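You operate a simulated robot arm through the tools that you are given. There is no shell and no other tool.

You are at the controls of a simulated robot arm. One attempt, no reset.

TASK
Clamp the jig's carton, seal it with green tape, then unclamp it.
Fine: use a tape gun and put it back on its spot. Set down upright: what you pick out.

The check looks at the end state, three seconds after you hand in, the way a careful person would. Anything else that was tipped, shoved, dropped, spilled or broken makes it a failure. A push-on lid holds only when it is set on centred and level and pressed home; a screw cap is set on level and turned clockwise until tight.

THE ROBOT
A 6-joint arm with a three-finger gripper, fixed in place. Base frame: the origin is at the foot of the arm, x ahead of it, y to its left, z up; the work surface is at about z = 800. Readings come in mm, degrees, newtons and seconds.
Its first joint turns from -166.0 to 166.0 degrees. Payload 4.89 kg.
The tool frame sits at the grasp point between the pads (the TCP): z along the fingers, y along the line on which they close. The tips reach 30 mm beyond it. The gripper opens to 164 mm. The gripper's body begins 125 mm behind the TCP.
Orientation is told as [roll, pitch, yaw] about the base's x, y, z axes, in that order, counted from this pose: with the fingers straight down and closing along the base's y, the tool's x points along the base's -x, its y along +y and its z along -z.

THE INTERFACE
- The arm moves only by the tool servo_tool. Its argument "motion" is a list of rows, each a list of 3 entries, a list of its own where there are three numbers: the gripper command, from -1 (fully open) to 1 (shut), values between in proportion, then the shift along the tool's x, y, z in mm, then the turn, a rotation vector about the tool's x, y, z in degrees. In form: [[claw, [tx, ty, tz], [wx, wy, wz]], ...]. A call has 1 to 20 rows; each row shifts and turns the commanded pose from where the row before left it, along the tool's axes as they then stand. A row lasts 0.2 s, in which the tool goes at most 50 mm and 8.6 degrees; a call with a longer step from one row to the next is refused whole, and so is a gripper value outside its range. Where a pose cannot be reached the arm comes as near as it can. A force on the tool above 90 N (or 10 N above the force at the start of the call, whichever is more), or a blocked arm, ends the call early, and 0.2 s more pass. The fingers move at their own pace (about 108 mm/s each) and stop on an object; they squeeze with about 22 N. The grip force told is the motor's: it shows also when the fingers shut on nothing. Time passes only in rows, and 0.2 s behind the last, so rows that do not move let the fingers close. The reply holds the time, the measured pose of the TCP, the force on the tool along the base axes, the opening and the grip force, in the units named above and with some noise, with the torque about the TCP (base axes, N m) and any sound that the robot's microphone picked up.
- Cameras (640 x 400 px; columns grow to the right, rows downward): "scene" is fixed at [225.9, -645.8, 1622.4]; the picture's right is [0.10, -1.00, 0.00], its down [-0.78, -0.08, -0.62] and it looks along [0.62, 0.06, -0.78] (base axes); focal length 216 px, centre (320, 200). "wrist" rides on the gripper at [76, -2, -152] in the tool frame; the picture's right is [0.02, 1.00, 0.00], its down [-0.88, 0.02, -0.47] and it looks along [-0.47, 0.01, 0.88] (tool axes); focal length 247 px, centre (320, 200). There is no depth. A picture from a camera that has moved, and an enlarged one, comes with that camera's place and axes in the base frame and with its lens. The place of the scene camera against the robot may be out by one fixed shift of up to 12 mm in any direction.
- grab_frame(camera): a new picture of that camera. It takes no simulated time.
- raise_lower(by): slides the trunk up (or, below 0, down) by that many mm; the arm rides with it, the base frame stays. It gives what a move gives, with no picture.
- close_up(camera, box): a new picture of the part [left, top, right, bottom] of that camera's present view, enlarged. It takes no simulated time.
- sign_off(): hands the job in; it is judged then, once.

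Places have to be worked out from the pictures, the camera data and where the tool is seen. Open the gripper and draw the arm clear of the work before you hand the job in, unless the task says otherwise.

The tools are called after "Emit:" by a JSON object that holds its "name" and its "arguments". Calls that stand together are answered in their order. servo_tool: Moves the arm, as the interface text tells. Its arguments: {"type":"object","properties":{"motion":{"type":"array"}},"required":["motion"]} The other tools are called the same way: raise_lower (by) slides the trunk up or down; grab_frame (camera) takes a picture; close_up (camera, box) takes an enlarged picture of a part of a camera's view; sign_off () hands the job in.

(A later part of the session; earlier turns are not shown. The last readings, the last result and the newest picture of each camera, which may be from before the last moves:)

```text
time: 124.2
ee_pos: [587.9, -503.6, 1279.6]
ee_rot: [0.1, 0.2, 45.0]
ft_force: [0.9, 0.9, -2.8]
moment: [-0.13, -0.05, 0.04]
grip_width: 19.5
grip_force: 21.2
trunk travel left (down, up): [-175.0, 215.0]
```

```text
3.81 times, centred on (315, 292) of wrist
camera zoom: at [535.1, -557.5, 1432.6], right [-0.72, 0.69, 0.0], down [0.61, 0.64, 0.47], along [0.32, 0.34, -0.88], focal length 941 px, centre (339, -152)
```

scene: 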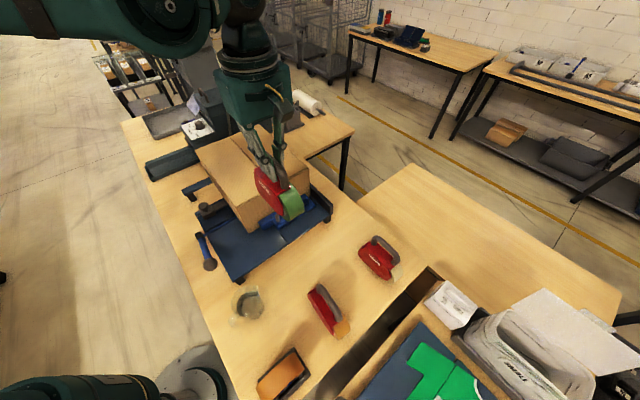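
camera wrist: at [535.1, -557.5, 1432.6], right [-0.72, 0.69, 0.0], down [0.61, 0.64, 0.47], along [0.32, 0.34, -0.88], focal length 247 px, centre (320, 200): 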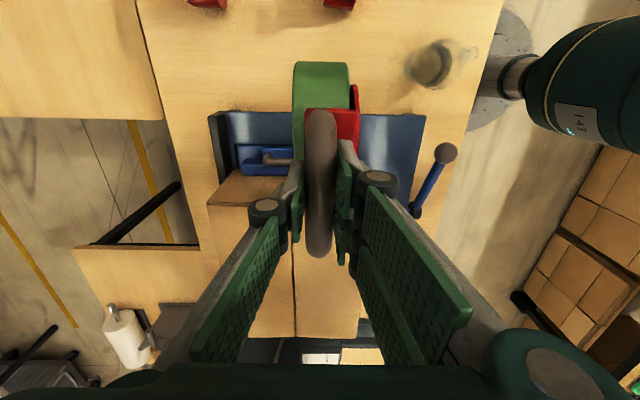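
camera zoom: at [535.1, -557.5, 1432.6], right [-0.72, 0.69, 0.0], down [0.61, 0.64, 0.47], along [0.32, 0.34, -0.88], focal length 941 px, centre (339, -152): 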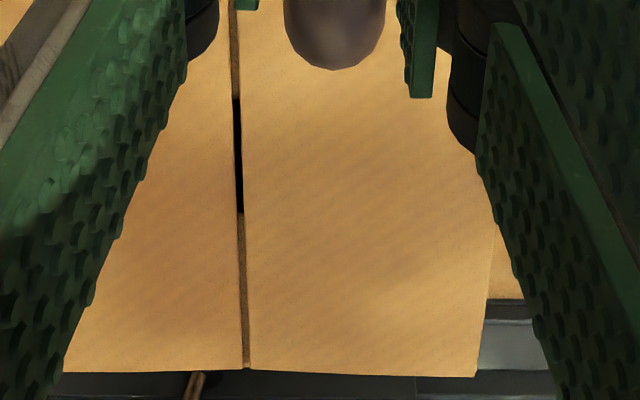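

The seam measures as a straight line at a ≈ 818 (sideways coordinate) with heading 45°, the carton top running from f ≈ 194 to f ≈ 569. I look at the gun's profile in the scene before placing it.

Emit:
{"name": "close_up", "arguments": {"camera": "scene", "box": [240, 130, 320, 230]}}

```text
4.00 times, centred on (280, 180) of scene
camera zoom: at [225.9, -645.8, 1622.4], right [0.1, -1.0, 0.0], down [-0.78, -0.08, -0.62], along [0.62, 0.06, -0.78], focal length 865 px, centre (480, 280)
```

zoom: 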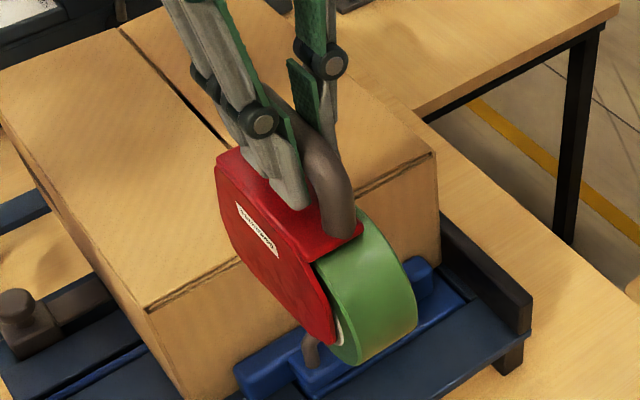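

I move the gun over the back end of the seam at z ≈ 1280 and check that the arm reaches there.

Emit:
{"name": "servo_tool", "arguments": {"motion": [[1, [-41.6, -4.3, 0], [0, 0, 0]], [1, [-41.6, -4.3, 0], [0, 0, 0]], [1, [-41.6, -4.3, 0], [0, 0, 0]], [1, [-41.6, -4.3, 0], [0, 0, 0]], [1, [-41.6, -4.3, 0], [0, 0, 0]], [1, [-41.6, -4.3, 0], [0, 0, 0]], [1, [-41.6, -4.3, 0], [0, 0, 0]], [1, [-41.6, -4.3, 0], [0, 0, 0]], [1, [-41.6, -4.2, 0], [0, 0, 0]], [1, [-41.6, -4.2, 0], [0, 0, 0]], [1, [-41.3, -4.2, 0], [0, 0, 0]], [1, [0, 0, 0], [0, 0, 0]]]}}

Emit:
{"name": "grab_frame", "arguments": {"camera": "scene"}}

Emit:
{"name": "grab_frame", "arguments": {"camera": "wrist"}}

```text
time: 126.8
ee_pos: [945.4, -215.0, 1279.5]
ee_rot: [0.2, 0.3, 45.0]
ft_force: [1.1, 0.0, -3.3]
moment: [-0.09, 0.1, -0.01]
grip_width: 19.4
grip_force: 21.8
trunk travel left (down, up): [-175.0, 215.0]
```

```text
taken
```

scene: 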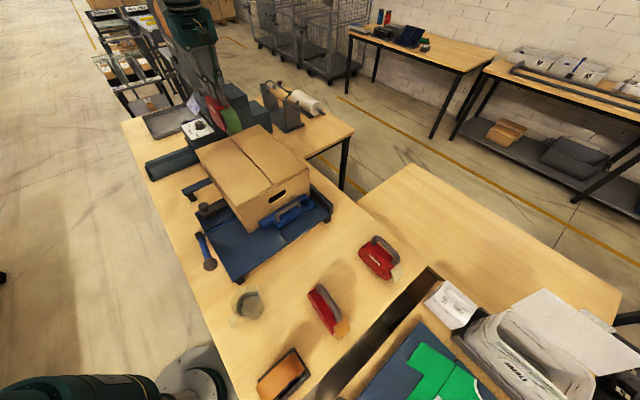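

```text
taken
camera wrist: at [893.5, -267.7, 1432.6], right [-0.72, 0.69, 0.0], down [0.61, 0.64, 0.47], along [0.32, 0.34, -0.88], focal length 247 px, centre (320, 200)
```

wrist: 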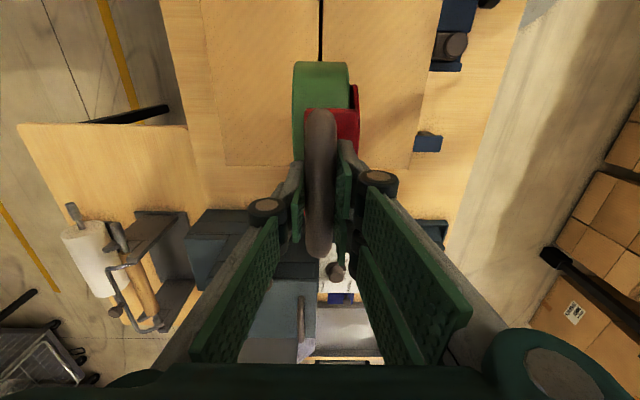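

The arm reaches; the seam lines up with the handle's centre line. I zoom to check the back edge relative to the gun.

Emit:
{"name": "close_up", "arguments": {"camera": "wrist", "box": [210, 0, 430, 180]}}

Emit:
{"name": "close_up", "arguments": {"camera": "scene", "box": [190, 60, 320, 180]}}

```text
2.22 times, centred on (320, 90) of wrist
camera zoom: at [893.5, -267.7, 1432.6], right [-0.72, 0.69, 0.0], down [0.61, 0.64, 0.47], along [0.32, 0.34, -0.88], focal length 549 px, centre (320, 444)
```

zoom: 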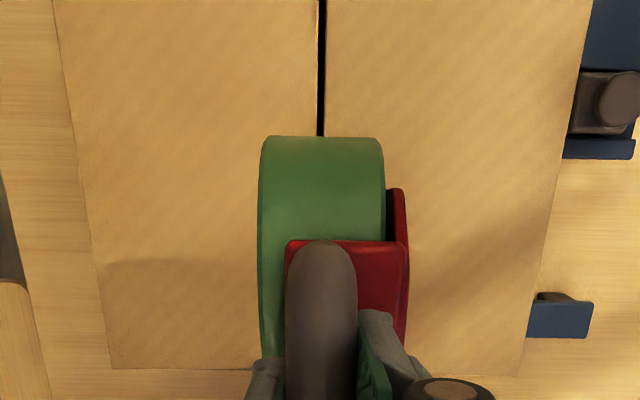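

```text
3.33 times, centred on (255, 120) of scene
camera zoom: at [225.9, -645.8, 1622.4], right [0.1, -1.0, 0.0], down [-0.78, -0.08, -0.62], along [0.62, 0.06, -0.78], focal length 721 px, centre (537, 467)
```

zoom: 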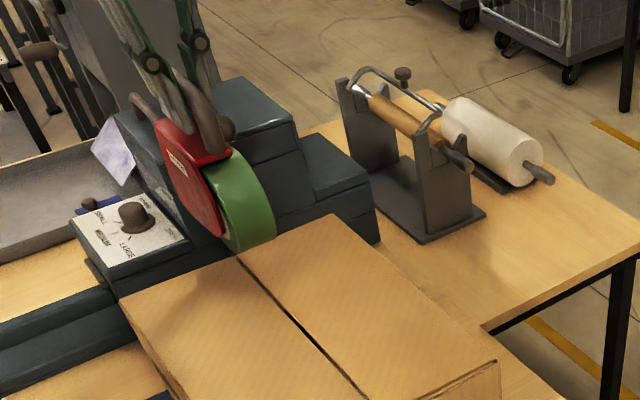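

Roll and seam are aligned within a millimetre, and the back edge is about 64 mm ahead of the TCP, about where the roller is. I shift 5 mm toward the back edge and descend to just above the top.

Emit:
{"name": "servo_tool", "arguments": {"motion": [[1, [-5, 0, 0], [0, 0, 0]], [1, [0, 0, 15], [0, 0, 0]], [1, [0, 0, 15], [0, 0, 0]], [1, [0, 0, 12], [0, 0, 0]], [1, [0, 0, 4], [0, 0, 0]], [1, [0, 0, 0], [0, 0, 0]]]}}

Emit:
{"name": "close_up", "arguments": {"camera": "scene", "box": [200, 90, 300, 170]}}

```text
time: 128.2
ee_pos: [948.1, -209.7, 1233.3]
ee_rot: [0.0, 0.3, 45.0]
ft_force: [-0.2, 0.1, -4.1]
moment: [0.01, -0.02, 0.02]
grip_width: 19.3
grip_force: 22.0
trunk travel left (down, up): [-175.0, 215.0]
```

```text
5.00 times, centred on (250, 130) of scene
camera zoom: at [225.9, -645.8, 1622.4], right [0.1, -1.0, 0.0], down [-0.78, -0.08, -0.62], along [0.62, 0.06, -0.78], focal length 1081 px, centre (670, 550)
```

zoom: 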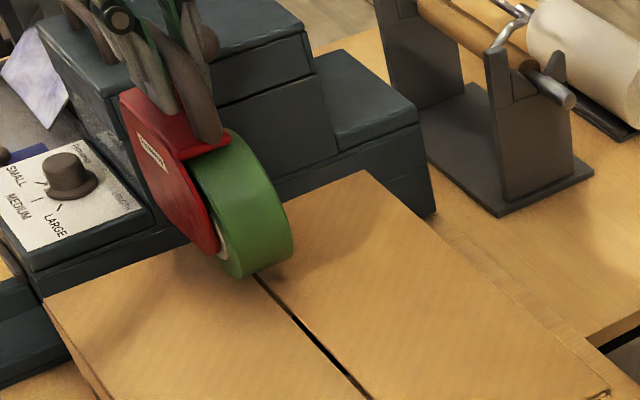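

Emit:
{"name": "servo_tool", "arguments": {"motion": [[1, [0, 0, 1.5], [0, 0, 0]], [1, [0, 0, 1.5], [0, 0, 0]], [1, [0, 0, 1.5], [0, 0, 0]], [1, [0, 0, 0], [0, 0, 0]]]}}

Emit:
{"name": "servo_tool", "arguments": {"motion": [[1, [0, 0, 1], [0, 0, 0]], [1, [0, 0, 1], [0, 0, 0]], [1, [0, 0, 1], [0, 0, 0]], [1, [0, 0, 0], [0, 0, 0]]]}}

Emit:
{"name": "close_up", "arguments": {"camera": "scene", "box": [200, 90, 300, 170]}}

```text
time: 129.2
ee_pos: [947.0, -209.4, 1228.6]
ee_rot: [0.1, 0.3, 44.9]
ft_force: [0.4, -0.4, -3.7]
moment: [0.01, -0.04, 0.0]
grip_width: 19.2
grip_force: 21.8
trunk travel left (down, up): [-175.0, 215.0]
```

```text
time: 130.2
ee_pos: [949.1, -209.1, 1224.0]
ee_rot: [0.1, 0.3, 45.0]
ft_force: [-0.2, 0.2, -2.6]
moment: [0.0, -0.05, 0.04]
grip_width: 19.6
grip_force: 21.7
trunk travel left (down, up): [-175.0, 215.0]
```

```text
5.00 times, centred on (250, 130) of scene
camera zoom: at [225.9, -645.8, 1622.4], right [0.1, -1.0, 0.0], down [-0.78, -0.08, -0.62], along [0.62, 0.06, -0.78], focal length 1081 px, centre (670, 550)
```

zoom: 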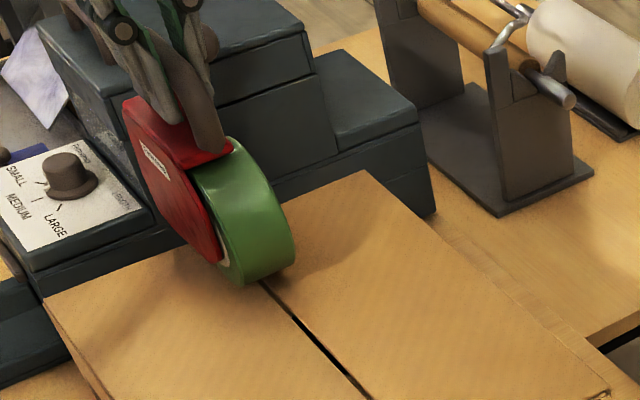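

Emit:
{"name": "servo_tool", "arguments": {"motion": [[1, [0, 0, 1], [0, 0, 0]], [1, [0, 0, 1], [0, 0, 0]], [1, [0, 0, 0], [0, 0, 0]]]}}

Emit:
{"name": "servo_tool", "arguments": {"motion": [[1, [0, 0, 1], [0, 0, 0]], [1, [0, 0, 1], [0, 0, 0]], [1, [0, 0, 0], [0, 0, 0]]]}}

```text
time: 131.0
ee_pos: [948.9, -208.2, 1223.0]
ee_rot: [0.0, 0.2, 45.0]
ft_force: [0.5, 0.6, -3.3]
moment: [-0.01, -0.03, 0.02]
grip_width: 19.6
grip_force: 22.2
trunk travel left (down, up): [-175.0, 215.0]
```

```text
time: 131.8
ee_pos: [949.6, -208.1, 1220.8]
ee_rot: [0.0, 0.3, 45.0]
ft_force: [0.3, 1.4, -3.0]
moment: [0.0, -0.03, 0.0]
grip_width: 19.5
grip_force: 21.7
trunk travel left (down, up): [-175.0, 215.0]
```

No contact yet at TCP z ≈ 1221. I continue down by single millimetres.

Emit:
{"name": "servo_tool", "arguments": {"motion": [[1, [0, 0, 1], [0, 0, 0]], [1, [0, 0, 1], [0, 0, 0]], [1, [0, 0, 0], [0, 0, 0]]]}}

Emit:
{"name": "servo_tool", "arguments": {"motion": [[1, [0, 0, 1], [0, 0, 0]], [1, [0, 0, 1], [0, 0, 0]], [1, [0, 0, 0], [0, 0, 0]]]}}

Emit:
{"name": "close_up", "arguments": {"camera": "scene", "box": [215, 105, 275, 155]}}

```text
time: 132.6
ee_pos: [948.4, -209.5, 1217.7]
ee_rot: [0.1, 0.2, 45.0]
ft_force: [-0.3, -0.1, -2.0]
moment: [0.03, -0.02, -0.02]
grip_width: 19.4
grip_force: 22.0
trunk travel left (down, up): [-175.0, 215.0]
```

```text
time: 133.4
ee_pos: [948.8, -209.7, 1217.4]
ee_rot: [0.1, 0.3, 45.0]
ft_force: [0.0, 0.2, -2.9]
moment: [0.03, -0.03, 0.0]
grip_width: 19.5
grip_force: 22.3
trunk travel left (down, up): [-175.0, 215.0]
```

```text
8.00 times, centred on (245, 130) of scene
camera zoom: at [225.9, -645.8, 1622.4], right [0.1, -1.0, 0.0], down [-0.78, -0.08, -0.62], along [0.62, 0.06, -0.78], focal length 1730 px, centre (920, 760)
```

zoom: 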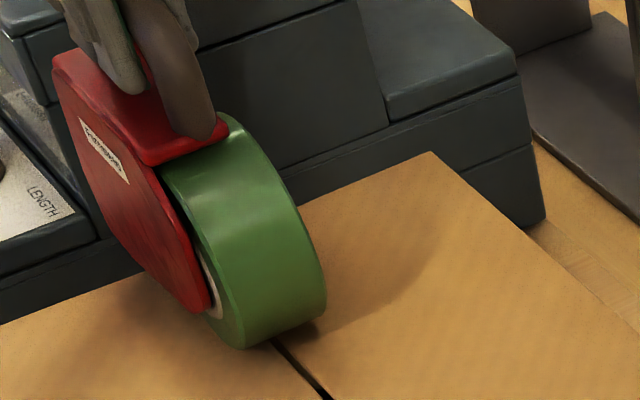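

Emit:
{"name": "servo_tool", "arguments": {"motion": [[1, [0, 0, 1], [0, 0, 0]], [1, [0, 0, 1], [0, 0, 0]], [1, [0, 0, 0], [0, 0, 0]]]}}

Emit:
{"name": "servo_tool", "arguments": {"motion": [[1, [0, 0, 1], [0, 0, 0]], [1, [0, 0, 1], [0, 0, 0]], [1, [0, 0, 0], [0, 0, 0]]]}}

Emit:
{"name": "close_up", "arguments": {"camera": "scene", "box": [215, 105, 275, 155]}}

```text
time: 134.2
ee_pos: [949.1, -209.2, 1215.2]
ee_rot: [0.1, 0.2, 44.9]
ft_force: [0.3, 0.3, -2.7]
moment: [0.02, -0.03, 0.02]
grip_width: 19.6
grip_force: 21.9
trunk travel left (down, up): [-175.0, 215.0]
```

```text
time: 135.0
ee_pos: [947.3, -209.9, 1214.1]
ee_rot: [0.1, 0.2, 44.9]
ft_force: [-0.1, -1.0, -2.9]
moment: [0.0, -0.04, 0.02]
grip_width: 19.4
grip_force: 22.1
trunk travel left (down, up): [-175.0, 215.0]
```

```text
8.00 times, centred on (245, 130) of scene
camera zoom: at [225.9, -645.8, 1622.4], right [0.1, -1.0, 0.0], down [-0.78, -0.08, -0.62], along [0.62, 0.06, -0.78], focal length 1730 px, centre (920, 760)
```

zoom: 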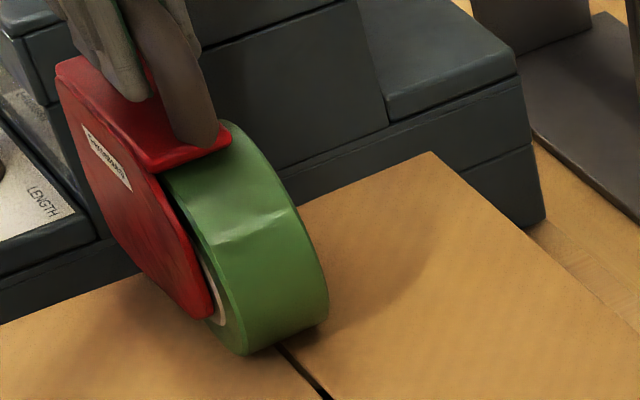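

Emit:
{"name": "servo_tool", "arguments": {"motion": [[1, [0, 0, 1], [0, 0, 0]], [1, [0, 0, 1], [0, 0, 0]], [1, [0, 0, 0], [0, 0, 0]]]}}

Emit:
{"name": "servo_tool", "arguments": {"motion": [[1, [0, 0, 1], [0, 0, 0]], [1, [0, 0, 1], [0, 0, 0]], [1, [0, 0, 0], [0, 0, 0]]]}}

Emit:
{"name": "servo_tool", "arguments": {"motion": [[1, [0, 0, 1], [0, 0, 0]], [1, [0, 0, 1], [0, 0, 0]], [1, [0, 0, 0], [0, 0, 0]]]}}

Emit:
{"name": "close_up", "arguments": {"camera": "scene", "box": [215, 105, 275, 155]}}

```text
time: 135.8
ee_pos: [949.6, -209.9, 1210.1]
ee_rot: [0.1, 0.1, 44.9]
ft_force: [0.2, -0.8, -3.3]
moment: [0.03, -0.01, 0.0]
grip_width: 19.3
grip_force: 22.1
trunk travel left (down, up): [-175.0, 215.0]
```

```text
time: 136.6
ee_pos: [948.5, -211.0, 1209.7]
ee_rot: [0.1, 0.3, 45.1]
ft_force: [0.6, -0.4, 9.8]
moment: [-0.18, 0.24, 0.02]
grip_width: 19.3
grip_force: 21.7
trunk travel left (down, up): [-175.0, 215.0]
```

```text
time: 137.4
ee_pos: [947.9, -207.9, 1208.1]
ee_rot: [0.1, 0.2, 45.0]
ft_force: [3.8, 0.4, 18.8]
moment: [-0.01, 0.01, 0.01]
grip_width: 19.3
grip_force: 21.8
trunk travel left (down, up): [-175.0, 215.0]
```

```text
8.00 times, centred on (245, 130) of scene
camera zoom: at [225.9, -645.8, 1622.4], right [0.1, -1.0, 0.0], down [-0.78, -0.08, -0.62], along [0.62, 0.06, -0.78], focal length 1730 px, centre (920, 760)
```

zoom: 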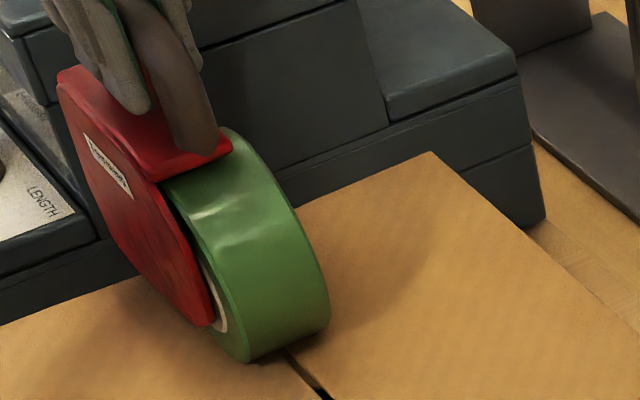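

Contact came at TCP z ≈ 1210, so the carton top is near z = 1046; the press is now about 22 N. I ease it by 1.3 mm and drag a short way along the seam toward the front to see whether tape is laid.

Emit:
{"name": "servo_tool", "arguments": {"motion": [[1, [0, 0, -1.3], [0, 0, 0]], [1, [0, 0, 0], [0, 0, 0]], [1, [6, 0, 0], [0, 0, 0]], [1, [8, 0, 0], [0, 0, 0]], [1, [8, 0, 0], [0, 0, 0]], [1, [8, 0, 0], [0, 0, 0]], [1, [8, 0, 0], [0, 0, 0]], [1, [0, 0, 0], [0, 0, 0]]]}}

Emit:
{"name": "close_up", "arguments": {"camera": "scene", "box": [205, 95, 285, 165]}}

Emit:
{"name": "close_up", "arguments": {"camera": "scene", "box": [234, 215, 266, 235]}}

```text
time: 139.2
ee_pos: [921.2, -237.2, 1209.3]
ee_rot: [0.2, 0.2, 45.0]
ft_force: [0.7, -0.6, -2.8]
moment: [0.0, 0.01, -0.01]
grip_width: 19.5
grip_force: 22.3
trunk travel left (down, up): [-175.0, 215.0]
```

```text
5.71 times, centred on (245, 130) of scene
camera zoom: at [225.9, -645.8, 1622.4], right [0.1, -1.0, 0.0], down [-0.78, -0.08, -0.62], along [0.62, 0.06, -0.78], focal length 1236 px, centre (749, 600)
```

zoom: 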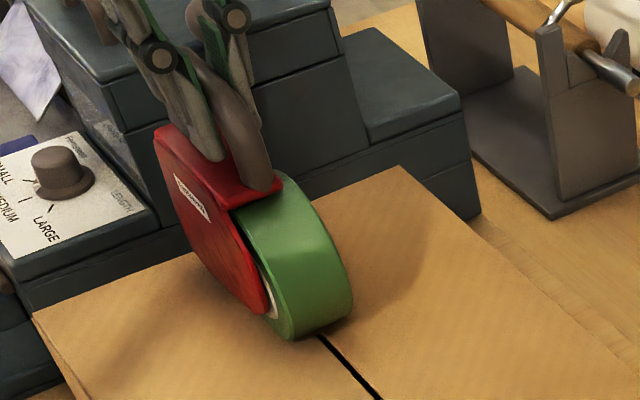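

```text
16.00 times, centred on (250, 225) of scene
camera zoom: at [225.9, -645.8, 1622.4], right [0.1, -1.0, 0.0], down [-0.78, -0.08, -0.62], along [0.62, 0.06, -0.78], focal length 3461 px, centre (1440, -200)
```

zoom: 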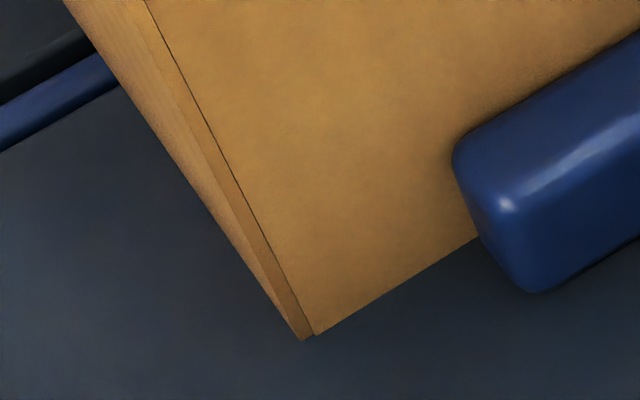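

Emit:
{"name": "close_up", "arguments": {"camera": "wrist", "box": [220, 60, 420, 320]}}

```text
1.54 times, centred on (320, 190) of wrist
camera zoom: at [869.1, -290.9, 1361.3], right [-0.72, 0.69, 0.0], down [0.61, 0.64, 0.47], along [0.32, 0.34, -0.88], focal length 380 px, centre (320, 215)
```

zoom: 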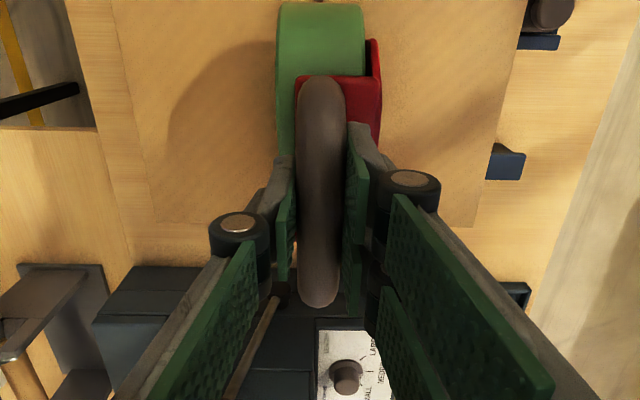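

Contact was lost as soon as I eased, and the hand hides the spot. I lift the gun 60 mm and move it forward a bit to see whether any tape was laid at the back end.

Emit:
{"name": "servo_tool", "arguments": {"motion": [[1, [0, 0, -20], [0, 0, 0]], [1, [0, 0, -40], [0, 0, 0]], [1, [40, 0, 0], [0, 0, 0]], [1, [40, 0, 0], [0, 0, 0]], [1, [40, 0, 0], [0, 0, 0]], [1, [40, 0, 0], [0, 0, 0]], [1, [0, 0, 0], [0, 0, 0]]]}}

Emit:
{"name": "close_up", "arguments": {"camera": "scene", "box": [190, 100, 320, 200]}}

Emit:
{"name": "grab_frame", "arguments": {"camera": "wrist"}}

```text
time: 140.8
ee_pos: [810.7, -351.8, 1269.9]
ee_rot: [0.1, 0.2, 45.0]
ft_force: [-0.5, -1.6, -1.9]
moment: [0.11, -0.14, 0.04]
grip_width: 19.3
grip_force: 22.1
trunk travel left (down, up): [-175.0, 215.0]
```

```text
4.00 times, centred on (255, 150) of scene
camera zoom: at [225.9, -645.8, 1622.4], right [0.1, -1.0, 0.0], down [-0.78, -0.08, -0.62], along [0.62, 0.06, -0.78], focal length 865 px, centre (580, 400)
```

zoom: 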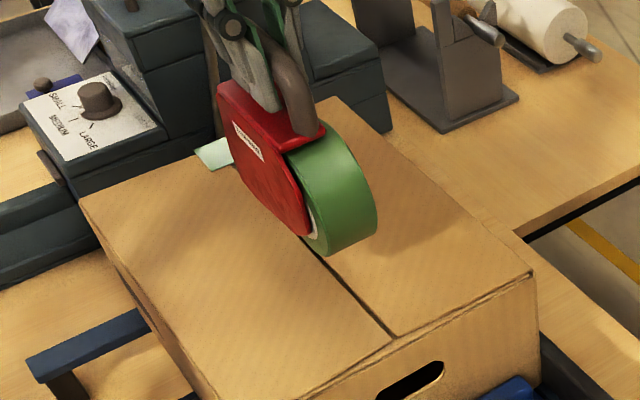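

```text
taken
camera wrist: at [757.4, -405.5, 1421.4], right [-0.72, 0.69, 0.0], down [0.61, 0.64, 0.47], along [0.32, 0.34, -0.88], focal length 247 px, centre (320, 200)
```

wrist: 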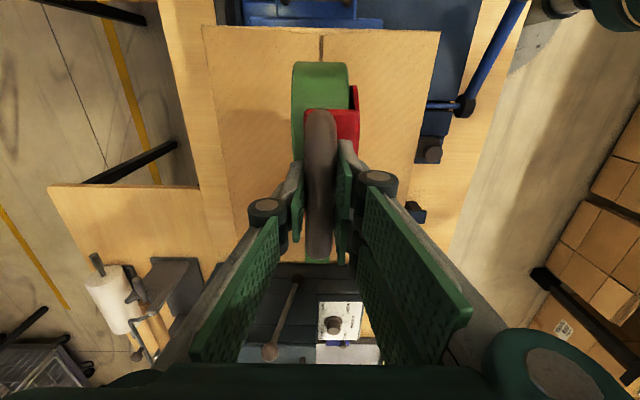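

A light green strip is now visible at the back end of the seam, so tape was laid there. I zoom in on it.

Emit:
{"name": "close_up", "arguments": {"camera": "scene", "box": [230, 125, 260, 150]}}

Emit:
{"name": "close_up", "arguments": {"camera": "wrist", "box": [270, 200, 370, 290]}}

```text
16.00 times, centred on (245, 138) of scene
camera zoom: at [225.9, -645.8, 1622.4], right [0.1, -1.0, 0.0], down [-0.78, -0.08, -0.62], along [0.62, 0.06, -0.78], focal length 3461 px, centre (1520, 1200)
```

zoom: 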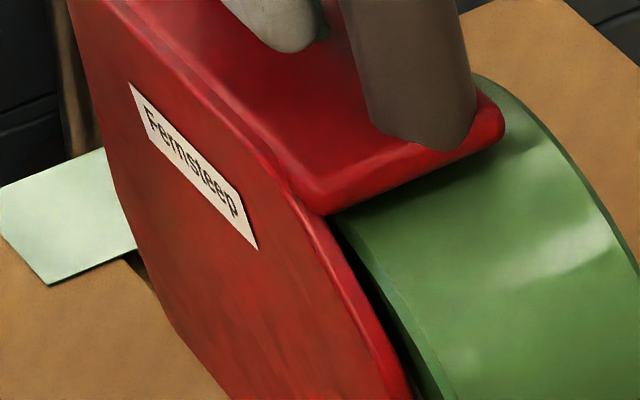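

```text
4.44 times, centred on (320, 245) of wrist
camera zoom: at [757.4, -405.5, 1421.4], right [-0.72, 0.69, 0.0], down [0.61, 0.64, 0.47], along [0.32, 0.34, -0.88], focal length 1098 px, centre (320, 0)
```

zoom: 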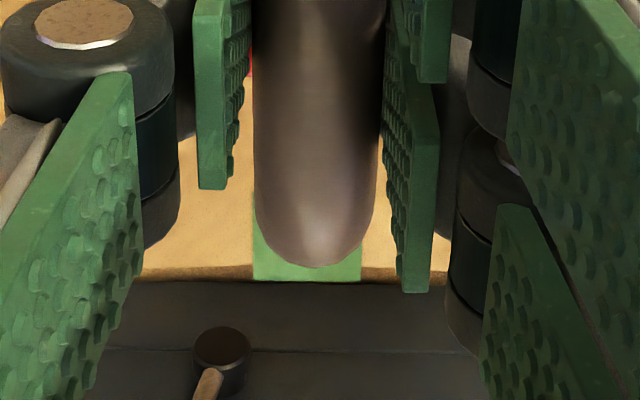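

The strip starts right at the back edge, centred on the seam. I move the gun sideways to see how far it reaches and whether it is still attached.

Emit:
{"name": "servo_tool", "arguments": {"motion": [[1, [0, -40, 0], [0, 0, 0]], [1, [0, -40, 0], [0, 0, 0]], [1, [0, -40, 0], [0, 0, 0]], [1, [0, 0, 0], [0, 0, 0]]]}}

Emit:
{"name": "close_up", "arguments": {"camera": "scene", "box": [190, 100, 320, 200]}}

Emit:
{"name": "grab_frame", "arguments": {"camera": "wrist"}}

```text
time: 141.8
ee_pos: [894.9, -436.1, 1269.3]
ee_rot: [0.2, 0.2, 44.9]
ft_force: [0.9, -1.1, -4.4]
moment: [0.16, 0.11, 0.0]
grip_width: 19.3
grip_force: 22.2
trunk travel left (down, up): [-175.0, 215.0]
```

```text
4.00 times, centred on (255, 150) of scene
camera zoom: at [225.9, -645.8, 1622.4], right [0.1, -1.0, 0.0], down [-0.78, -0.08, -0.62], along [0.62, 0.06, -0.78], focal length 865 px, centre (580, 400)
```

zoom: 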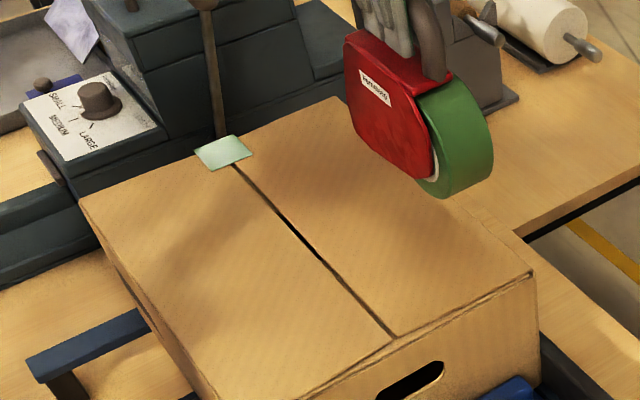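

```text
taken
camera wrist: at [842.5, -490.5, 1422.3], right [-0.72, 0.69, 0.0], down [0.61, 0.64, 0.47], along [0.32, 0.34, -0.88], focal length 247 px, centre (320, 200)
```

wrist: 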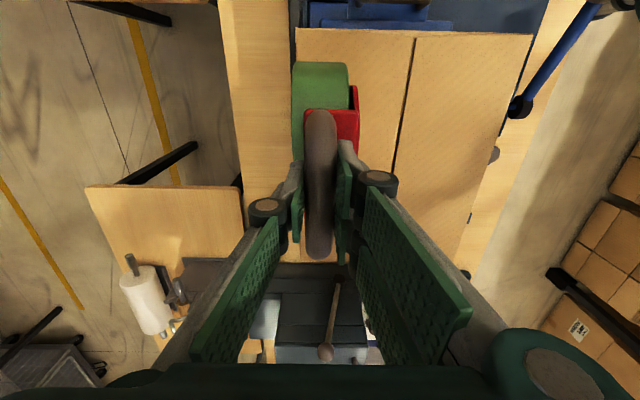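

The laid piece is about 30 mm long, clean and centred from the back edge, so the method works. I return to the very same start point above the back edge to run one continuous strip over the whole seam.

Emit:
{"name": "servo_tool", "arguments": {"motion": [[1, [0, 40, 0], [0, 0, 0]], [1, [0, 40, 0], [0, 0, 0]], [1, [0, 40, 0], [0, 0, 0]], [1, [-39.6, 0, 0], [0, 0, 0]], [1, [-39.6, 0, 0], [0, 0, 0]], [1, [-39.6, 0, 0], [0, 0, 0]], [1, [-39.6, 0, 0], [0, 0, 0]], [1, [-39.6, 0, 0], [0, 0, 0]], [1, [0, 0, 0], [0, 0, 0]], [1, [0, 0, 20], [0, 0, 0]], [1, [0, 0, 20], [0, 0, 0]], [1, [0, 0, 8], [0, 0, 0]], [1, [0, 0, 0], [0, 0, 0]]]}}

Emit:
{"name": "close_up", "arguments": {"camera": "wrist", "box": [210, 0, 430, 180]}}

```text
time: 144.6
ee_pos: [948.3, -209.6, 1221.2]
ee_rot: [0.1, 0.1, 45.0]
ft_force: [1.0, 0.3, -3.1]
moment: [0.05, 0.0, -0.02]
grip_width: 19.3
grip_force: 22.2
trunk travel left (down, up): [-175.0, 215.0]
```

```text
2.22 times, centred on (320, 90) of wrist
camera zoom: at [896.3, -264.9, 1373.2], right [-0.72, 0.69, 0.0], down [0.61, 0.64, 0.47], along [0.32, 0.34, -0.88], focal length 549 px, centre (320, 444)
```

zoom: 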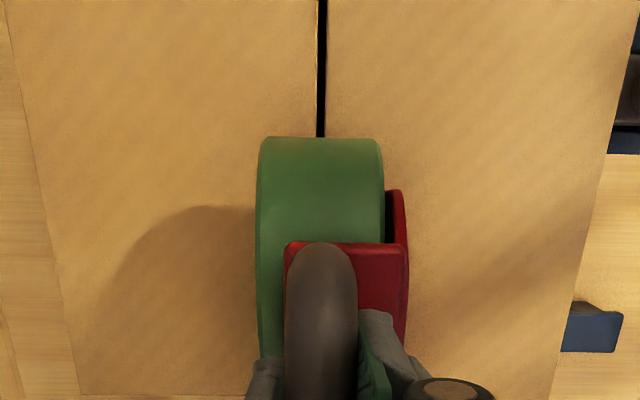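

Emit:
{"name": "servo_tool", "arguments": {"motion": [[1, [0, 0, 2], [0, 0, 0]], [1, [0, 0, 2], [0, 0, 0]], [1, [0, 0, 2], [0, 0, 0]], [1, [0, 0, 2], [0, 0, 0]], [1, [0, 0, 1.5], [0, 0, 0]], [1, [0, 0, 0], [0, 0, 0]]]}}

Emit:
{"name": "servo_tool", "arguments": {"motion": [[1, [0, 0, 1], [0, 0, 0]], [1, [0, 0, 1], [0, 0, 0]], [1, [0, 0, 0], [0, 0, 0]]]}}

```text
time: 146.0
ee_pos: [948.5, -209.4, 1211.4]
ee_rot: [0.2, 0.1, 45.0]
ft_force: [0.0, 0.1, -2.5]
moment: [0.03, -0.02, 0.02]
grip_width: 19.6
grip_force: 21.5
trunk travel left (down, up): [-175.0, 215.0]
```

```text
time: 146.8
ee_pos: [948.7, -209.8, 1207.9]
ee_rot: [0.1, 0.2, 45.0]
ft_force: [0.1, 0.2, -2.3]
moment: [0.04, 0.0, 0.0]
grip_width: 19.2
grip_force: 22.4
trunk travel left (down, up): [-175.0, 215.0]
```

Emit:
{"name": "servo_tool", "arguments": {"motion": [[1, [0, 0, 1], [0, 0, 0]], [1, [0, 0, 0], [0, 0, 0]]]}}

Emit:
{"name": "servo_tool", "arguments": {"motion": [[1, [0, 0, 1], [0, 0, 0]], [1, [0, 0, 0], [0, 0, 0]]]}}

```text
time: 147.4
ee_pos: [947.2, -209.5, 1208.0]
ee_rot: [0.0, 0.2, 45.0]
ft_force: [1.3, 0.5, 4.7]
moment: [0.06, -0.13, 0.04]
grip_width: 19.0
grip_force: 21.7
trunk travel left (down, up): [-175.0, 215.0]
```

```text
time: 148.0
ee_pos: [945.6, -208.3, 1206.4]
ee_rot: [0.2, 0.3, 45.0]
ft_force: [4.4, 1.9, 18.4]
moment: [0.11, -0.08, 0.0]
grip_width: 19.3
grip_force: 22.0
trunk travel left (down, up): [-175.0, 215.0]
```

Contact again, with about 21 N. I ease by 0.6 mm and drag along the seam, 8 mm per step, checking force and carton after a first stretch.

Emit:
{"name": "servo_tool", "arguments": {"motion": [[1, [0, 0, -0.6], [0, 0, 0]], [1, [4, 0, 0], [0, 0, 0]], [1, [8, 0, 0], [0, 0, 0]], [1, [8, 0, 0], [0, 0, 0]], [1, [8, 0, 0], [0, 0, 0]], [1, [8, 0, 0], [0, 0, 0]], [1, [8, 0, 0], [0, 0, 0]], [1, [8, 0, 0], [0, 0, 0]]]}}

Emit:
{"name": "close_up", "arguments": {"camera": "scene", "box": [234, 215, 266, 235]}}

Emit:
{"name": "close_up", "arguments": {"camera": "scene", "box": [190, 100, 320, 200]}}

```text
time: 149.8
ee_pos: [912.2, -245.4, 1207.8]
ee_rot: [0.2, 0.3, 45.0]
ft_force: [0.7, 0.4, 1.3]
moment: [-0.01, 0.09, -0.02]
grip_width: 19.4
grip_force: 22.4
trunk travel left (down, up): [-175.0, 215.0]
```

```text
16.00 times, centred on (250, 225) of scene
camera zoom: at [225.9, -645.8, 1622.4], right [0.1, -1.0, 0.0], down [-0.78, -0.08, -0.62], along [0.62, 0.06, -0.78], focal length 3461 px, centre (1440, -200)
```

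zoom: 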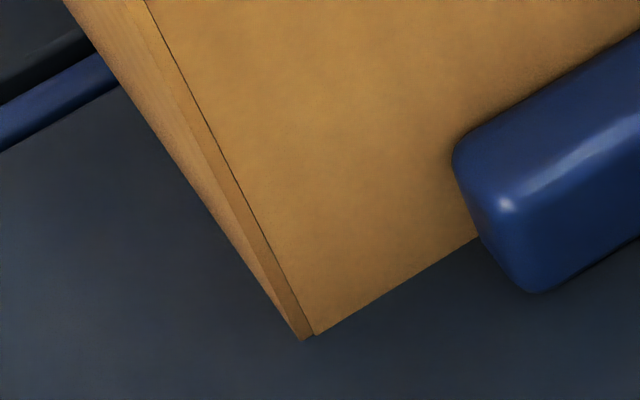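

```text
4.00 times, centred on (255, 150) of scene
camera zoom: at [225.9, -645.8, 1622.4], right [0.1, -1.0, 0.0], down [-0.78, -0.08, -0.62], along [0.62, 0.06, -0.78], focal length 865 px, centre (580, 400)
```

zoom: 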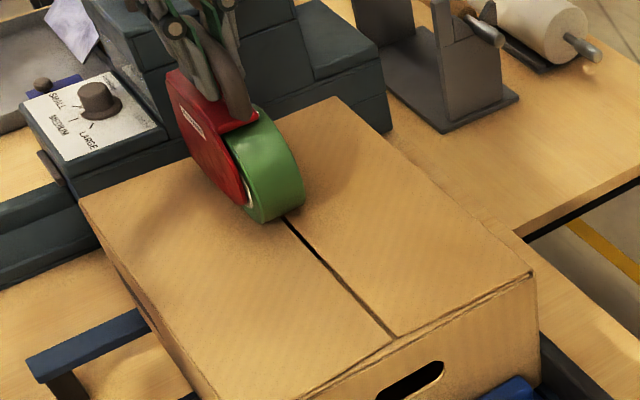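

The carton stays put and contact is light (about 4 N). I press 0.4 mm more and continue without stopping the contact.

Emit:
{"name": "servo_tool", "arguments": {"motion": [[1, [6, 0, 0.4], [0, 0, 0]], [1, [8, 0, 0], [0, 0, 0]], [1, [8, 0, 0], [0, 0, 0]], [1, [8, 0, 0], [0, 0, 0]], [1, [8, 0, 0], [0, 0, 0]], [1, [8, 0, 0], [0, 0, 0]], [1, [8, 0, 0], [0, 0, 0]], [1, [8, 0, 0], [0, 0, 0]]]}}

Emit:
{"name": "close_up", "arguments": {"camera": "scene", "box": [190, 100, 320, 200]}}

```text
time: 151.6
ee_pos: [867.6, -289.4, 1207.5]
ee_rot: [0.1, 0.2, 44.9]
ft_force: [0.1, 0.1, 1.0]
moment: [0.01, 0.07, 0.03]
grip_width: 19.1
grip_force: 22.0
trunk travel left (down, up): [-175.0, 215.0]
```

```text
4.00 times, centred on (255, 150) of scene
camera zoom: at [225.9, -645.8, 1622.4], right [0.1, -1.0, 0.0], down [-0.78, -0.08, -0.62], along [0.62, 0.06, -0.78], focal length 865 px, centre (580, 400)
```

zoom: 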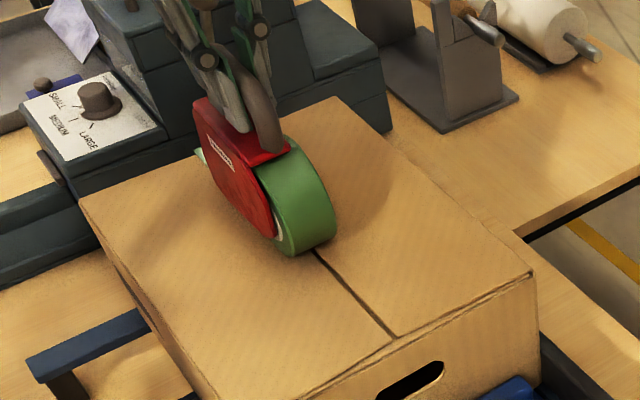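

Tape is appearing behind the gun at the back edge. I continue the drag with a touch more pressure.

Emit:
{"name": "servo_tool", "arguments": {"motion": [[1, [8, 0, 0.3], [0, 0, 0]], [1, [8, 0, 0], [0, 0, 0]], [1, [8, 0, 0], [0, 0, 0]], [1, [8, 0, 0], [0, 0, 0]], [1, [8, 0, 0.2], [0, 0, 0]], [1, [8, 0, 0], [0, 0, 0]], [1, [8, 0, 0], [0, 0, 0]], [1, [8, 0, 0], [0, 0, 0]], [1, [8, 0, 0], [0, 0, 0]]]}}

Emit:
{"name": "close_up", "arguments": {"camera": "scene", "box": [190, 100, 320, 200]}}

Emit:
{"name": "close_up", "arguments": {"camera": "wrist", "box": [220, 150, 420, 350]}}

```text
time: 153.6
ee_pos: [816.3, -341.4, 1207.7]
ee_rot: [0.0, 0.3, 44.9]
ft_force: [1.4, 0.1, 4.2]
moment: [-0.05, -0.01, 0.04]
grip_width: 19.3
grip_force: 22.2
trunk travel left (down, up): [-175.0, 215.0]
```

```text
4.00 times, centred on (255, 150) of scene
camera zoom: at [225.9, -645.8, 1622.4], right [0.1, -1.0, 0.0], down [-0.78, -0.08, -0.62], along [0.62, 0.06, -0.78], focal length 865 px, centre (580, 400)
```

zoom: 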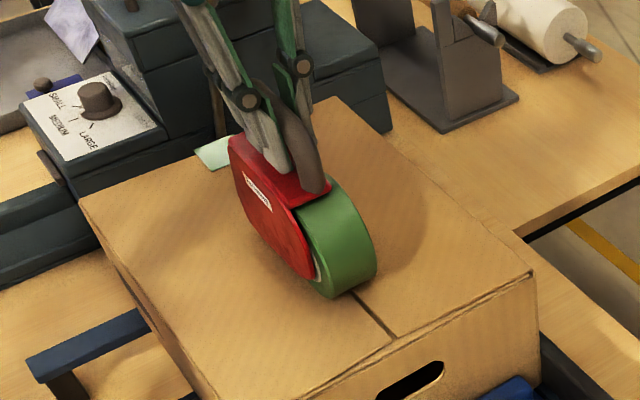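

```text
2.00 times, centred on (320, 250) of wrist
camera zoom: at [763.7, -395.8, 1359.9], right [-0.72, 0.69, 0.0], down [0.61, 0.64, 0.47], along [0.32, 0.34, -0.88], focal length 494 px, centre (320, 100)
```

zoom: 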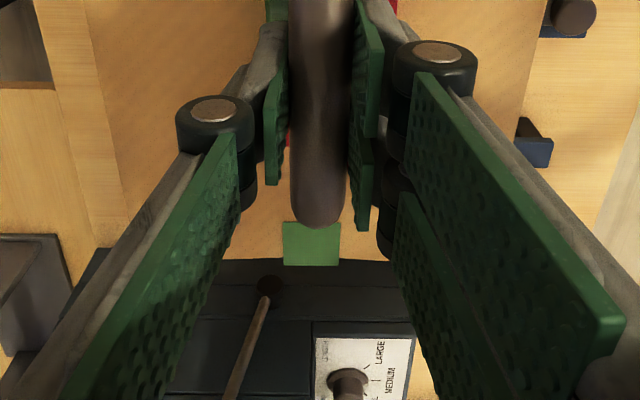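

In the wrist view the strip still ends about 45 mm from the back edge, so this pass is not laying tape: the contact torque shows that the roll, not the roller, is touching. I lift, go back to the start, and tip the nose down 4° so the roller leads the contact.

Emit:
{"name": "servo_tool", "arguments": {"motion": [[1, [0, 0, -15], [0, 0, 0]], [1, [0, 0, -20], [0, 0, 0]], [1, [-37.3, 0, 0], [0, 0, 0]], [1, [-37.3, 0, 0], [0, 0, 0]], [1, [-37.3, 0, 0], [0, 0, 0]], [1, [-37.3, 0, 0], [0, 0, 0]], [1, [-37.3, 0, 0], [0, 0, 0]], [1, [0, 0, 0], [0, 2, 0]], [1, [0, 0, 0], [0, 2, 0]], [1, [0, 0, 0], [0, 0, 0]]]}}

Emit:
{"name": "close_up", "arguments": {"camera": "scene", "box": [200, 90, 300, 170]}}

```text
time: 155.8
ee_pos: [950.0, -208.4, 1242.0]
ee_rot: [0.1, 4.4, 44.9]
ft_force: [0.7, -0.4, -2.3]
moment: [0.0, -0.04, 0.01]
grip_width: 19.3
grip_force: 22.1
trunk travel left (down, up): [-175.0, 215.0]
```

```text
5.00 times, centred on (250, 130) of scene
camera zoom: at [225.9, -645.8, 1622.4], right [0.1, -1.0, 0.0], down [-0.78, -0.08, -0.62], along [0.62, 0.06, -0.78], focal length 1081 px, centre (670, 550)
```

zoom: 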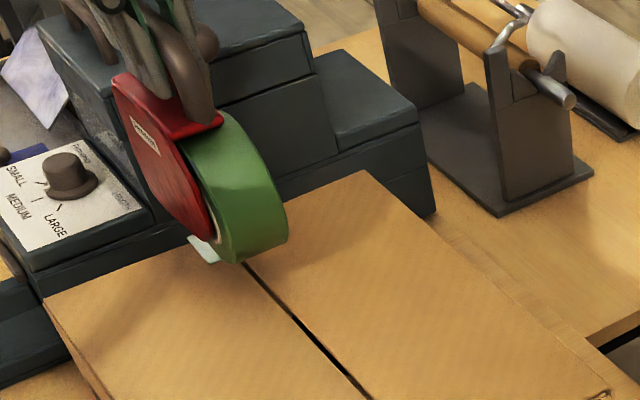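

Emit:
{"name": "servo_tool", "arguments": {"motion": [[1, [-8, 0, -0.6], [0, 0, 0]], [1, [-0.8, 0, 12], [0, 0, 0]], [1, [-0.7, 0, 10], [0, 0, 0]], [1, [-0.3, 0, 4], [0, 0, 0]], [1, [0, 0, 0], [0, 0, 0]]]}}

Emit:
{"name": "servo_tool", "arguments": {"motion": [[1, [-0.07, 0, 1], [0, 0, 0]], [1, [-0.07, 0, 1], [0, 0, 0]], [1, [0, 0, 0], [0, 0, 0]]]}}

```text
time: 157.0
ee_pos: [954.1, -204.4, 1215.9]
ee_rot: [0.1, 4.3, 45.0]
ft_force: [-0.8, 0.2, -2.7]
moment: [0.01, -0.04, 0.03]
grip_width: 19.1
grip_force: 22.2
trunk travel left (down, up): [-175.0, 215.0]
```

```text
time: 157.8
ee_pos: [953.0, -202.7, 1213.9]
ee_rot: [0.1, 4.2, 45.0]
ft_force: [1.0, 0.7, -3.8]
moment: [0.02, -0.03, 0.0]
grip_width: 19.3
grip_force: 22.3
trunk travel left (down, up): [-175.0, 215.0]
```

Emit:
{"name": "servo_tool", "arguments": {"motion": [[1, [-0.07, 0, 1], [0, 0, 0]], [1, [-0.07, 0, 1], [0, 0, 0]], [1, [0, 0, 0], [0, 0, 0]]]}}

Emit:
{"name": "servo_tool", "arguments": {"motion": [[1, [-0.07, 0, 1], [0, 0, 0]], [1, [-0.07, 0, 1], [0, 0, 0]], [1, [0, 0, 0], [0, 0, 0]]]}}

```text
time: 158.6
ee_pos: [953.5, -204.0, 1211.4]
ee_rot: [0.0, 4.2, 45.0]
ft_force: [-0.2, 0.0, -2.5]
moment: [-0.01, -0.06, 0.0]
grip_width: 19.3
grip_force: 22.3
trunk travel left (down, up): [-175.0, 215.0]
```

```text
time: 159.4
ee_pos: [954.1, -203.1, 1209.3]
ee_rot: [0.1, 4.3, 44.9]
ft_force: [0.2, -0.7, -3.7]
moment: [0.01, -0.01, 0.0]
grip_width: 19.4
grip_force: 21.8
trunk travel left (down, up): [-175.0, 215.0]
```

No contact yet; the roller may be just past the back edge. I raise 3 mm, come 15 mm forward onto the existing tape, and lower again.

Emit:
{"name": "servo_tool", "arguments": {"motion": [[1, [0.2, 0, -3], [0, 0, 0]], [1, [8, 0, 0.5], [0, 0, 0]], [1, [7, 0, 0.5], [0, 0, 0]], [1, [0, 0, 0], [0, 0, 0]]]}}

Emit:
{"name": "servo_tool", "arguments": {"motion": [[1, [-0.07, 0, 1], [0, 0, 0]], [1, [-0.07, 0, 1], [0, 0, 0]], [1, [0, 0, 0], [0, 0, 0]]]}}

Emit:
{"name": "servo_tool", "arguments": {"motion": [[1, [-0.07, 0, 1], [0, 0, 0]], [1, [-0.07, 0, 1], [0, 0, 0]], [1, [0, 0, 0], [0, 0, 0]]]}}

Emit:
{"name": "close_up", "arguments": {"camera": "scene", "box": [215, 105, 275, 155]}}

```text
time: 160.4
ee_pos: [942.8, -213.8, 1212.8]
ee_rot: [0.2, 4.2, 45.0]
ft_force: [-0.1, -0.1, -4.3]
moment: [0.02, -0.07, 0.0]
grip_width: 19.1
grip_force: 22.4
trunk travel left (down, up): [-175.0, 215.0]
```

```text
time: 161.2
ee_pos: [943.3, -214.6, 1210.4]
ee_rot: [0.1, 4.2, 45.0]
ft_force: [-0.3, -0.3, -3.1]
moment: [0.03, -0.01, -0.01]
grip_width: 19.2
grip_force: 21.8
trunk travel left (down, up): [-175.0, 215.0]
```

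```text
time: 162.0
ee_pos: [944.1, -213.6, 1207.6]
ee_rot: [0.1, 4.2, 45.0]
ft_force: [-0.3, 0.0, -0.9]
moment: [0.16, -0.09, -0.02]
grip_width: 19.1
grip_force: 22.3
trunk travel left (down, up): [-175.0, 215.0]
```

```text
8.00 times, centred on (245, 130) of scene
camera zoom: at [225.9, -645.8, 1622.4], right [0.1, -1.0, 0.0], down [-0.78, -0.08, -0.62], along [0.62, 0.06, -0.78], focal length 1730 px, centre (920, 760)
```

zoom: 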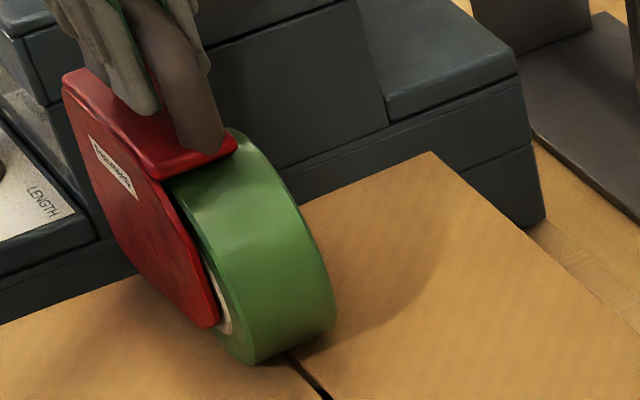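

Now the contact torque puts the touch point about 70 mm ahead of the TCP, at the gun's front. I press 0.6 mm more and drag 40 mm with this front contact, then check the tape.

Emit:
{"name": "servo_tool", "arguments": {"motion": [[1, [0, 0, 0.6], [0, 0, 0]], [1, [0, 0, 0], [0, 0, 0]]]}}

Emit:
{"name": "servo_tool", "arguments": {"motion": [[1, [5, 0, 0.35], [0, 0, 0]], [1, [6, 0, 0.42], [0, 0, 0]], [1, [6, 0, 0.42], [0, 0, 0]], [1, [6, 0, 0.42], [0, 0, 0]], [1, [6, 0, 0.42], [0, 0, 0]], [1, [6, 0, 0.42], [0, 0, 0]], [1, [6, 0, 0.42], [0, 0, 0]]]}}

Emit:
{"name": "close_up", "arguments": {"camera": "wrist", "box": [220, 150, 420, 350]}}

Emit:
{"name": "close_up", "arguments": {"camera": "scene", "box": [205, 95, 285, 165]}}

```text
time: 162.6
ee_pos: [944.3, -214.5, 1208.0]
ee_rot: [0.1, 4.3, 45.1]
ft_force: [0.1, -0.8, 6.9]
moment: [0.4, -0.38, -0.09]
grip_width: 19.3
grip_force: 22.0
trunk travel left (down, up): [-175.0, 215.0]
```

```text
time: 164.2
ee_pos: [915.2, -243.8, 1207.1]
ee_rot: [0.1, 4.2, 44.9]
ft_force: [0.1, -0.3, -2.9]
moment: [-0.01, 0.01, 0.0]
grip_width: 19.1
grip_force: 21.4
trunk travel left (down, up): [-175.0, 215.0]
```

```text
2.00 times, centred on (320, 250) of wrist
camera zoom: at [870.3, -289.6, 1365.0], right [-0.72, 0.69, 0.0], down [0.63, 0.66, 0.41], along [0.28, 0.3, -0.91], focal length 494 px, centre (320, 100)
```

zoom: 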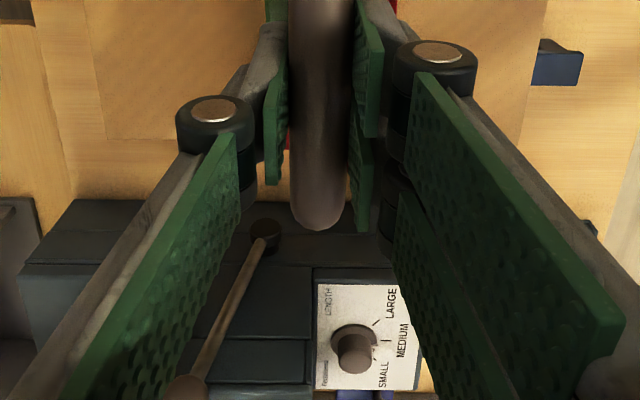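

```text
5.71 times, centred on (245, 130) of scene
camera zoom: at [225.9, -645.8, 1622.4], right [0.1, -1.0, 0.0], down [-0.78, -0.08, -0.62], along [0.62, 0.06, -0.78], focal length 1236 px, centre (749, 600)
```

zoom: 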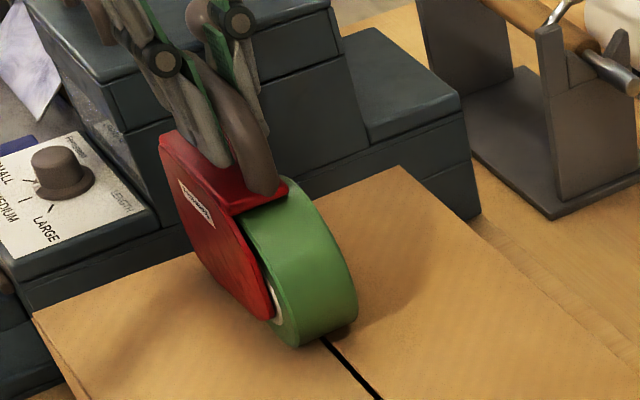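

The press reading put the contact 55 mm ahead of the TCP, which is the roller; during the drag the nose lifted off again because the gun pivots in the grip. I find contact again here and drag with a slight downward bias.

Emit:
{"name": "servo_tool", "arguments": {"motion": [[1, [0, 0, 0.7], [0, 0, 0]], [1, [0, 0, 0], [0, 0, 0]]]}}

Emit:
{"name": "servo_tool", "arguments": {"motion": [[1, [0, 0, 0.7], [0, 0, 0]], [1, [0, 0, 0], [0, 0, 0]]]}}

```text
time: 164.8
ee_pos: [915.5, -244.3, 1206.9]
ee_rot: [0.2, 4.2, 45.0]
ft_force: [-0.9, -0.2, -2.2]
moment: [0.07, -0.09, -0.01]
grip_width: 19.3
grip_force: 22.0
trunk travel left (down, up): [-175.0, 215.0]
```

```text
time: 165.4
ee_pos: [914.0, -244.4, 1207.6]
ee_rot: [0.2, 4.2, 45.0]
ft_force: [-0.8, -1.7, 1.9]
moment: [0.06, -0.13, -0.03]
grip_width: 19.2
grip_force: 22.1
trunk travel left (down, up): [-175.0, 215.0]
```

Emit:
{"name": "servo_tool", "arguments": {"motion": [[1, [0, 0, 0], [0, 1.5, 0]], [1, [0, 0, 0], [0, 0, 0]]]}}

Emit:
{"name": "servo_tool", "arguments": {"motion": [[1, [5, 0, 0.55], [0, 0, 0]], [1, [6, 0, 0.65], [0, 0, 0]], [1, [6, 0, 0.65], [0, 0, 0]], [1, [6, 0, 0.65], [0, 0, 0]], [1, [0, 0, 0], [0, 0, 0]]]}}

```text
time: 166.0
ee_pos: [914.5, -242.1, 1206.6]
ee_rot: [0.1, 5.7, 45.0]
ft_force: [2.3, 1.2, 3.0]
moment: [0.46, -0.47, -0.04]
grip_width: 19.0
grip_force: 22.2
trunk travel left (down, up): [-175.0, 215.0]
```

```text
time: 167.2
ee_pos: [898.0, -260.0, 1205.8]
ee_rot: [0.1, 5.7, 44.9]
ft_force: [0.1, 1.2, 1.8]
moment: [0.39, -0.3, -0.04]
grip_width: 19.3
grip_force: 22.3
trunk travel left (down, up): [-175.0, 215.0]
```

The contact torque now clearly sits at the roller (about 60 mm ahead) with 5 N. I keep dragging with the same bias.

Emit:
{"name": "servo_tool", "arguments": {"motion": [[1, [6, 0, 0.63], [0, 0, 0]], [1, [6, 0, 0.63], [0, 0, 0]], [1, [6, 0, 0.63], [0, 0, 0]], [1, [6, 0, 0.63], [0, 0, 0]], [1, [6, 0, 0.63], [0, 0, 0]], [1, [6, 0, 0.63], [0, 0, 0]], [1, [6, 0, 0.63], [0, 0, 0]], [1, [6, 0, 0.63], [0, 0, 0]]]}}

Emit:
{"name": "close_up", "arguments": {"camera": "wrist", "box": [220, 150, 420, 350]}}

Emit:
{"name": "close_up", "arguments": {"camera": "scene", "box": [205, 95, 285, 165]}}

```text
time: 169.0
ee_pos: [864.2, -293.0, 1206.3]
ee_rot: [0.1, 5.7, 45.0]
ft_force: [-0.5, -0.9, -0.6]
moment: [0.03, -0.06, -0.02]
grip_width: 19.3
grip_force: 21.9
trunk travel left (down, up): [-175.0, 215.0]
```

```text
2.00 times, centred on (320, 250) of wrist
camera zoom: at [822.4, -337.2, 1365.4], right [-0.72, 0.69, 0.0], down [0.64, 0.67, 0.38], along [0.26, 0.28, -0.92], focal length 494 px, centre (320, 100)
```

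zoom: 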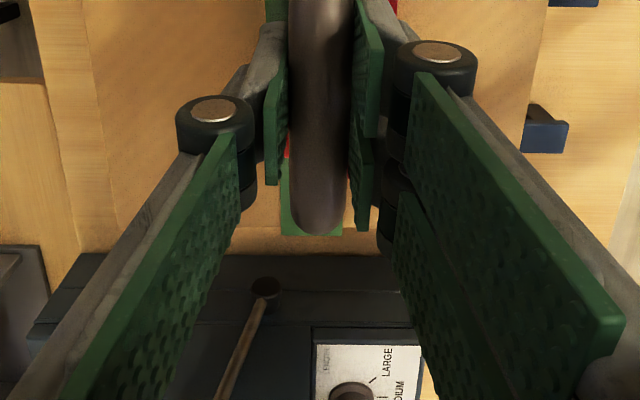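

```text
5.71 times, centred on (245, 130) of scene
camera zoom: at [225.9, -645.8, 1622.4], right [0.1, -1.0, 0.0], down [-0.78, -0.08, -0.62], along [0.62, 0.06, -0.78], focal length 1236 px, centre (749, 600)
```

zoom: 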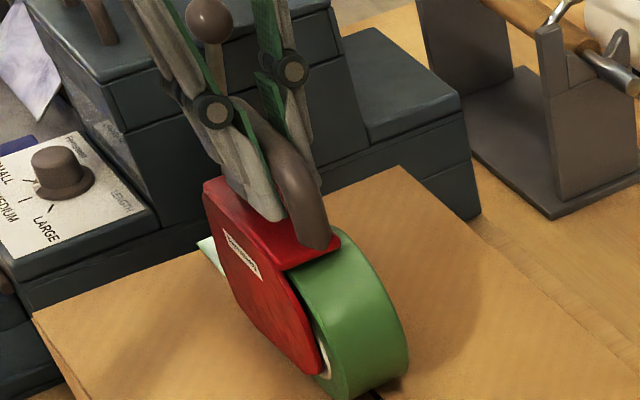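

Green tape now shows on both sides of the handle up to the gun's lip, so the strip is growing. Contact has weakened to about 2.7 N, so I press slightly and continue.

Emit:
{"name": "servo_tool", "arguments": {"motion": [[1, [0, 0, 0.4], [0, 0.6, 0]], [1, [6, 0, 0.68], [0, 0, 0]], [1, [6, 0, 0.68], [0, 0, 0]], [1, [6, 0, 0.68], [0, 0, 0]], [1, [6, 0, 0.68], [0, 0, 0]], [1, [6, 0, 0.68], [0, 0, 0]]]}}

```text
time: 170.4
ee_pos: [843.5, -315.4, 1205.4]
ee_rot: [0.1, 6.3, 45.1]
ft_force: [0.1, 1.2, 1.4]
moment: [0.16, -0.1, -0.01]
grip_width: 19.2
grip_force: 22.1
trunk travel left (down, up): [-175.0, 215.0]
```

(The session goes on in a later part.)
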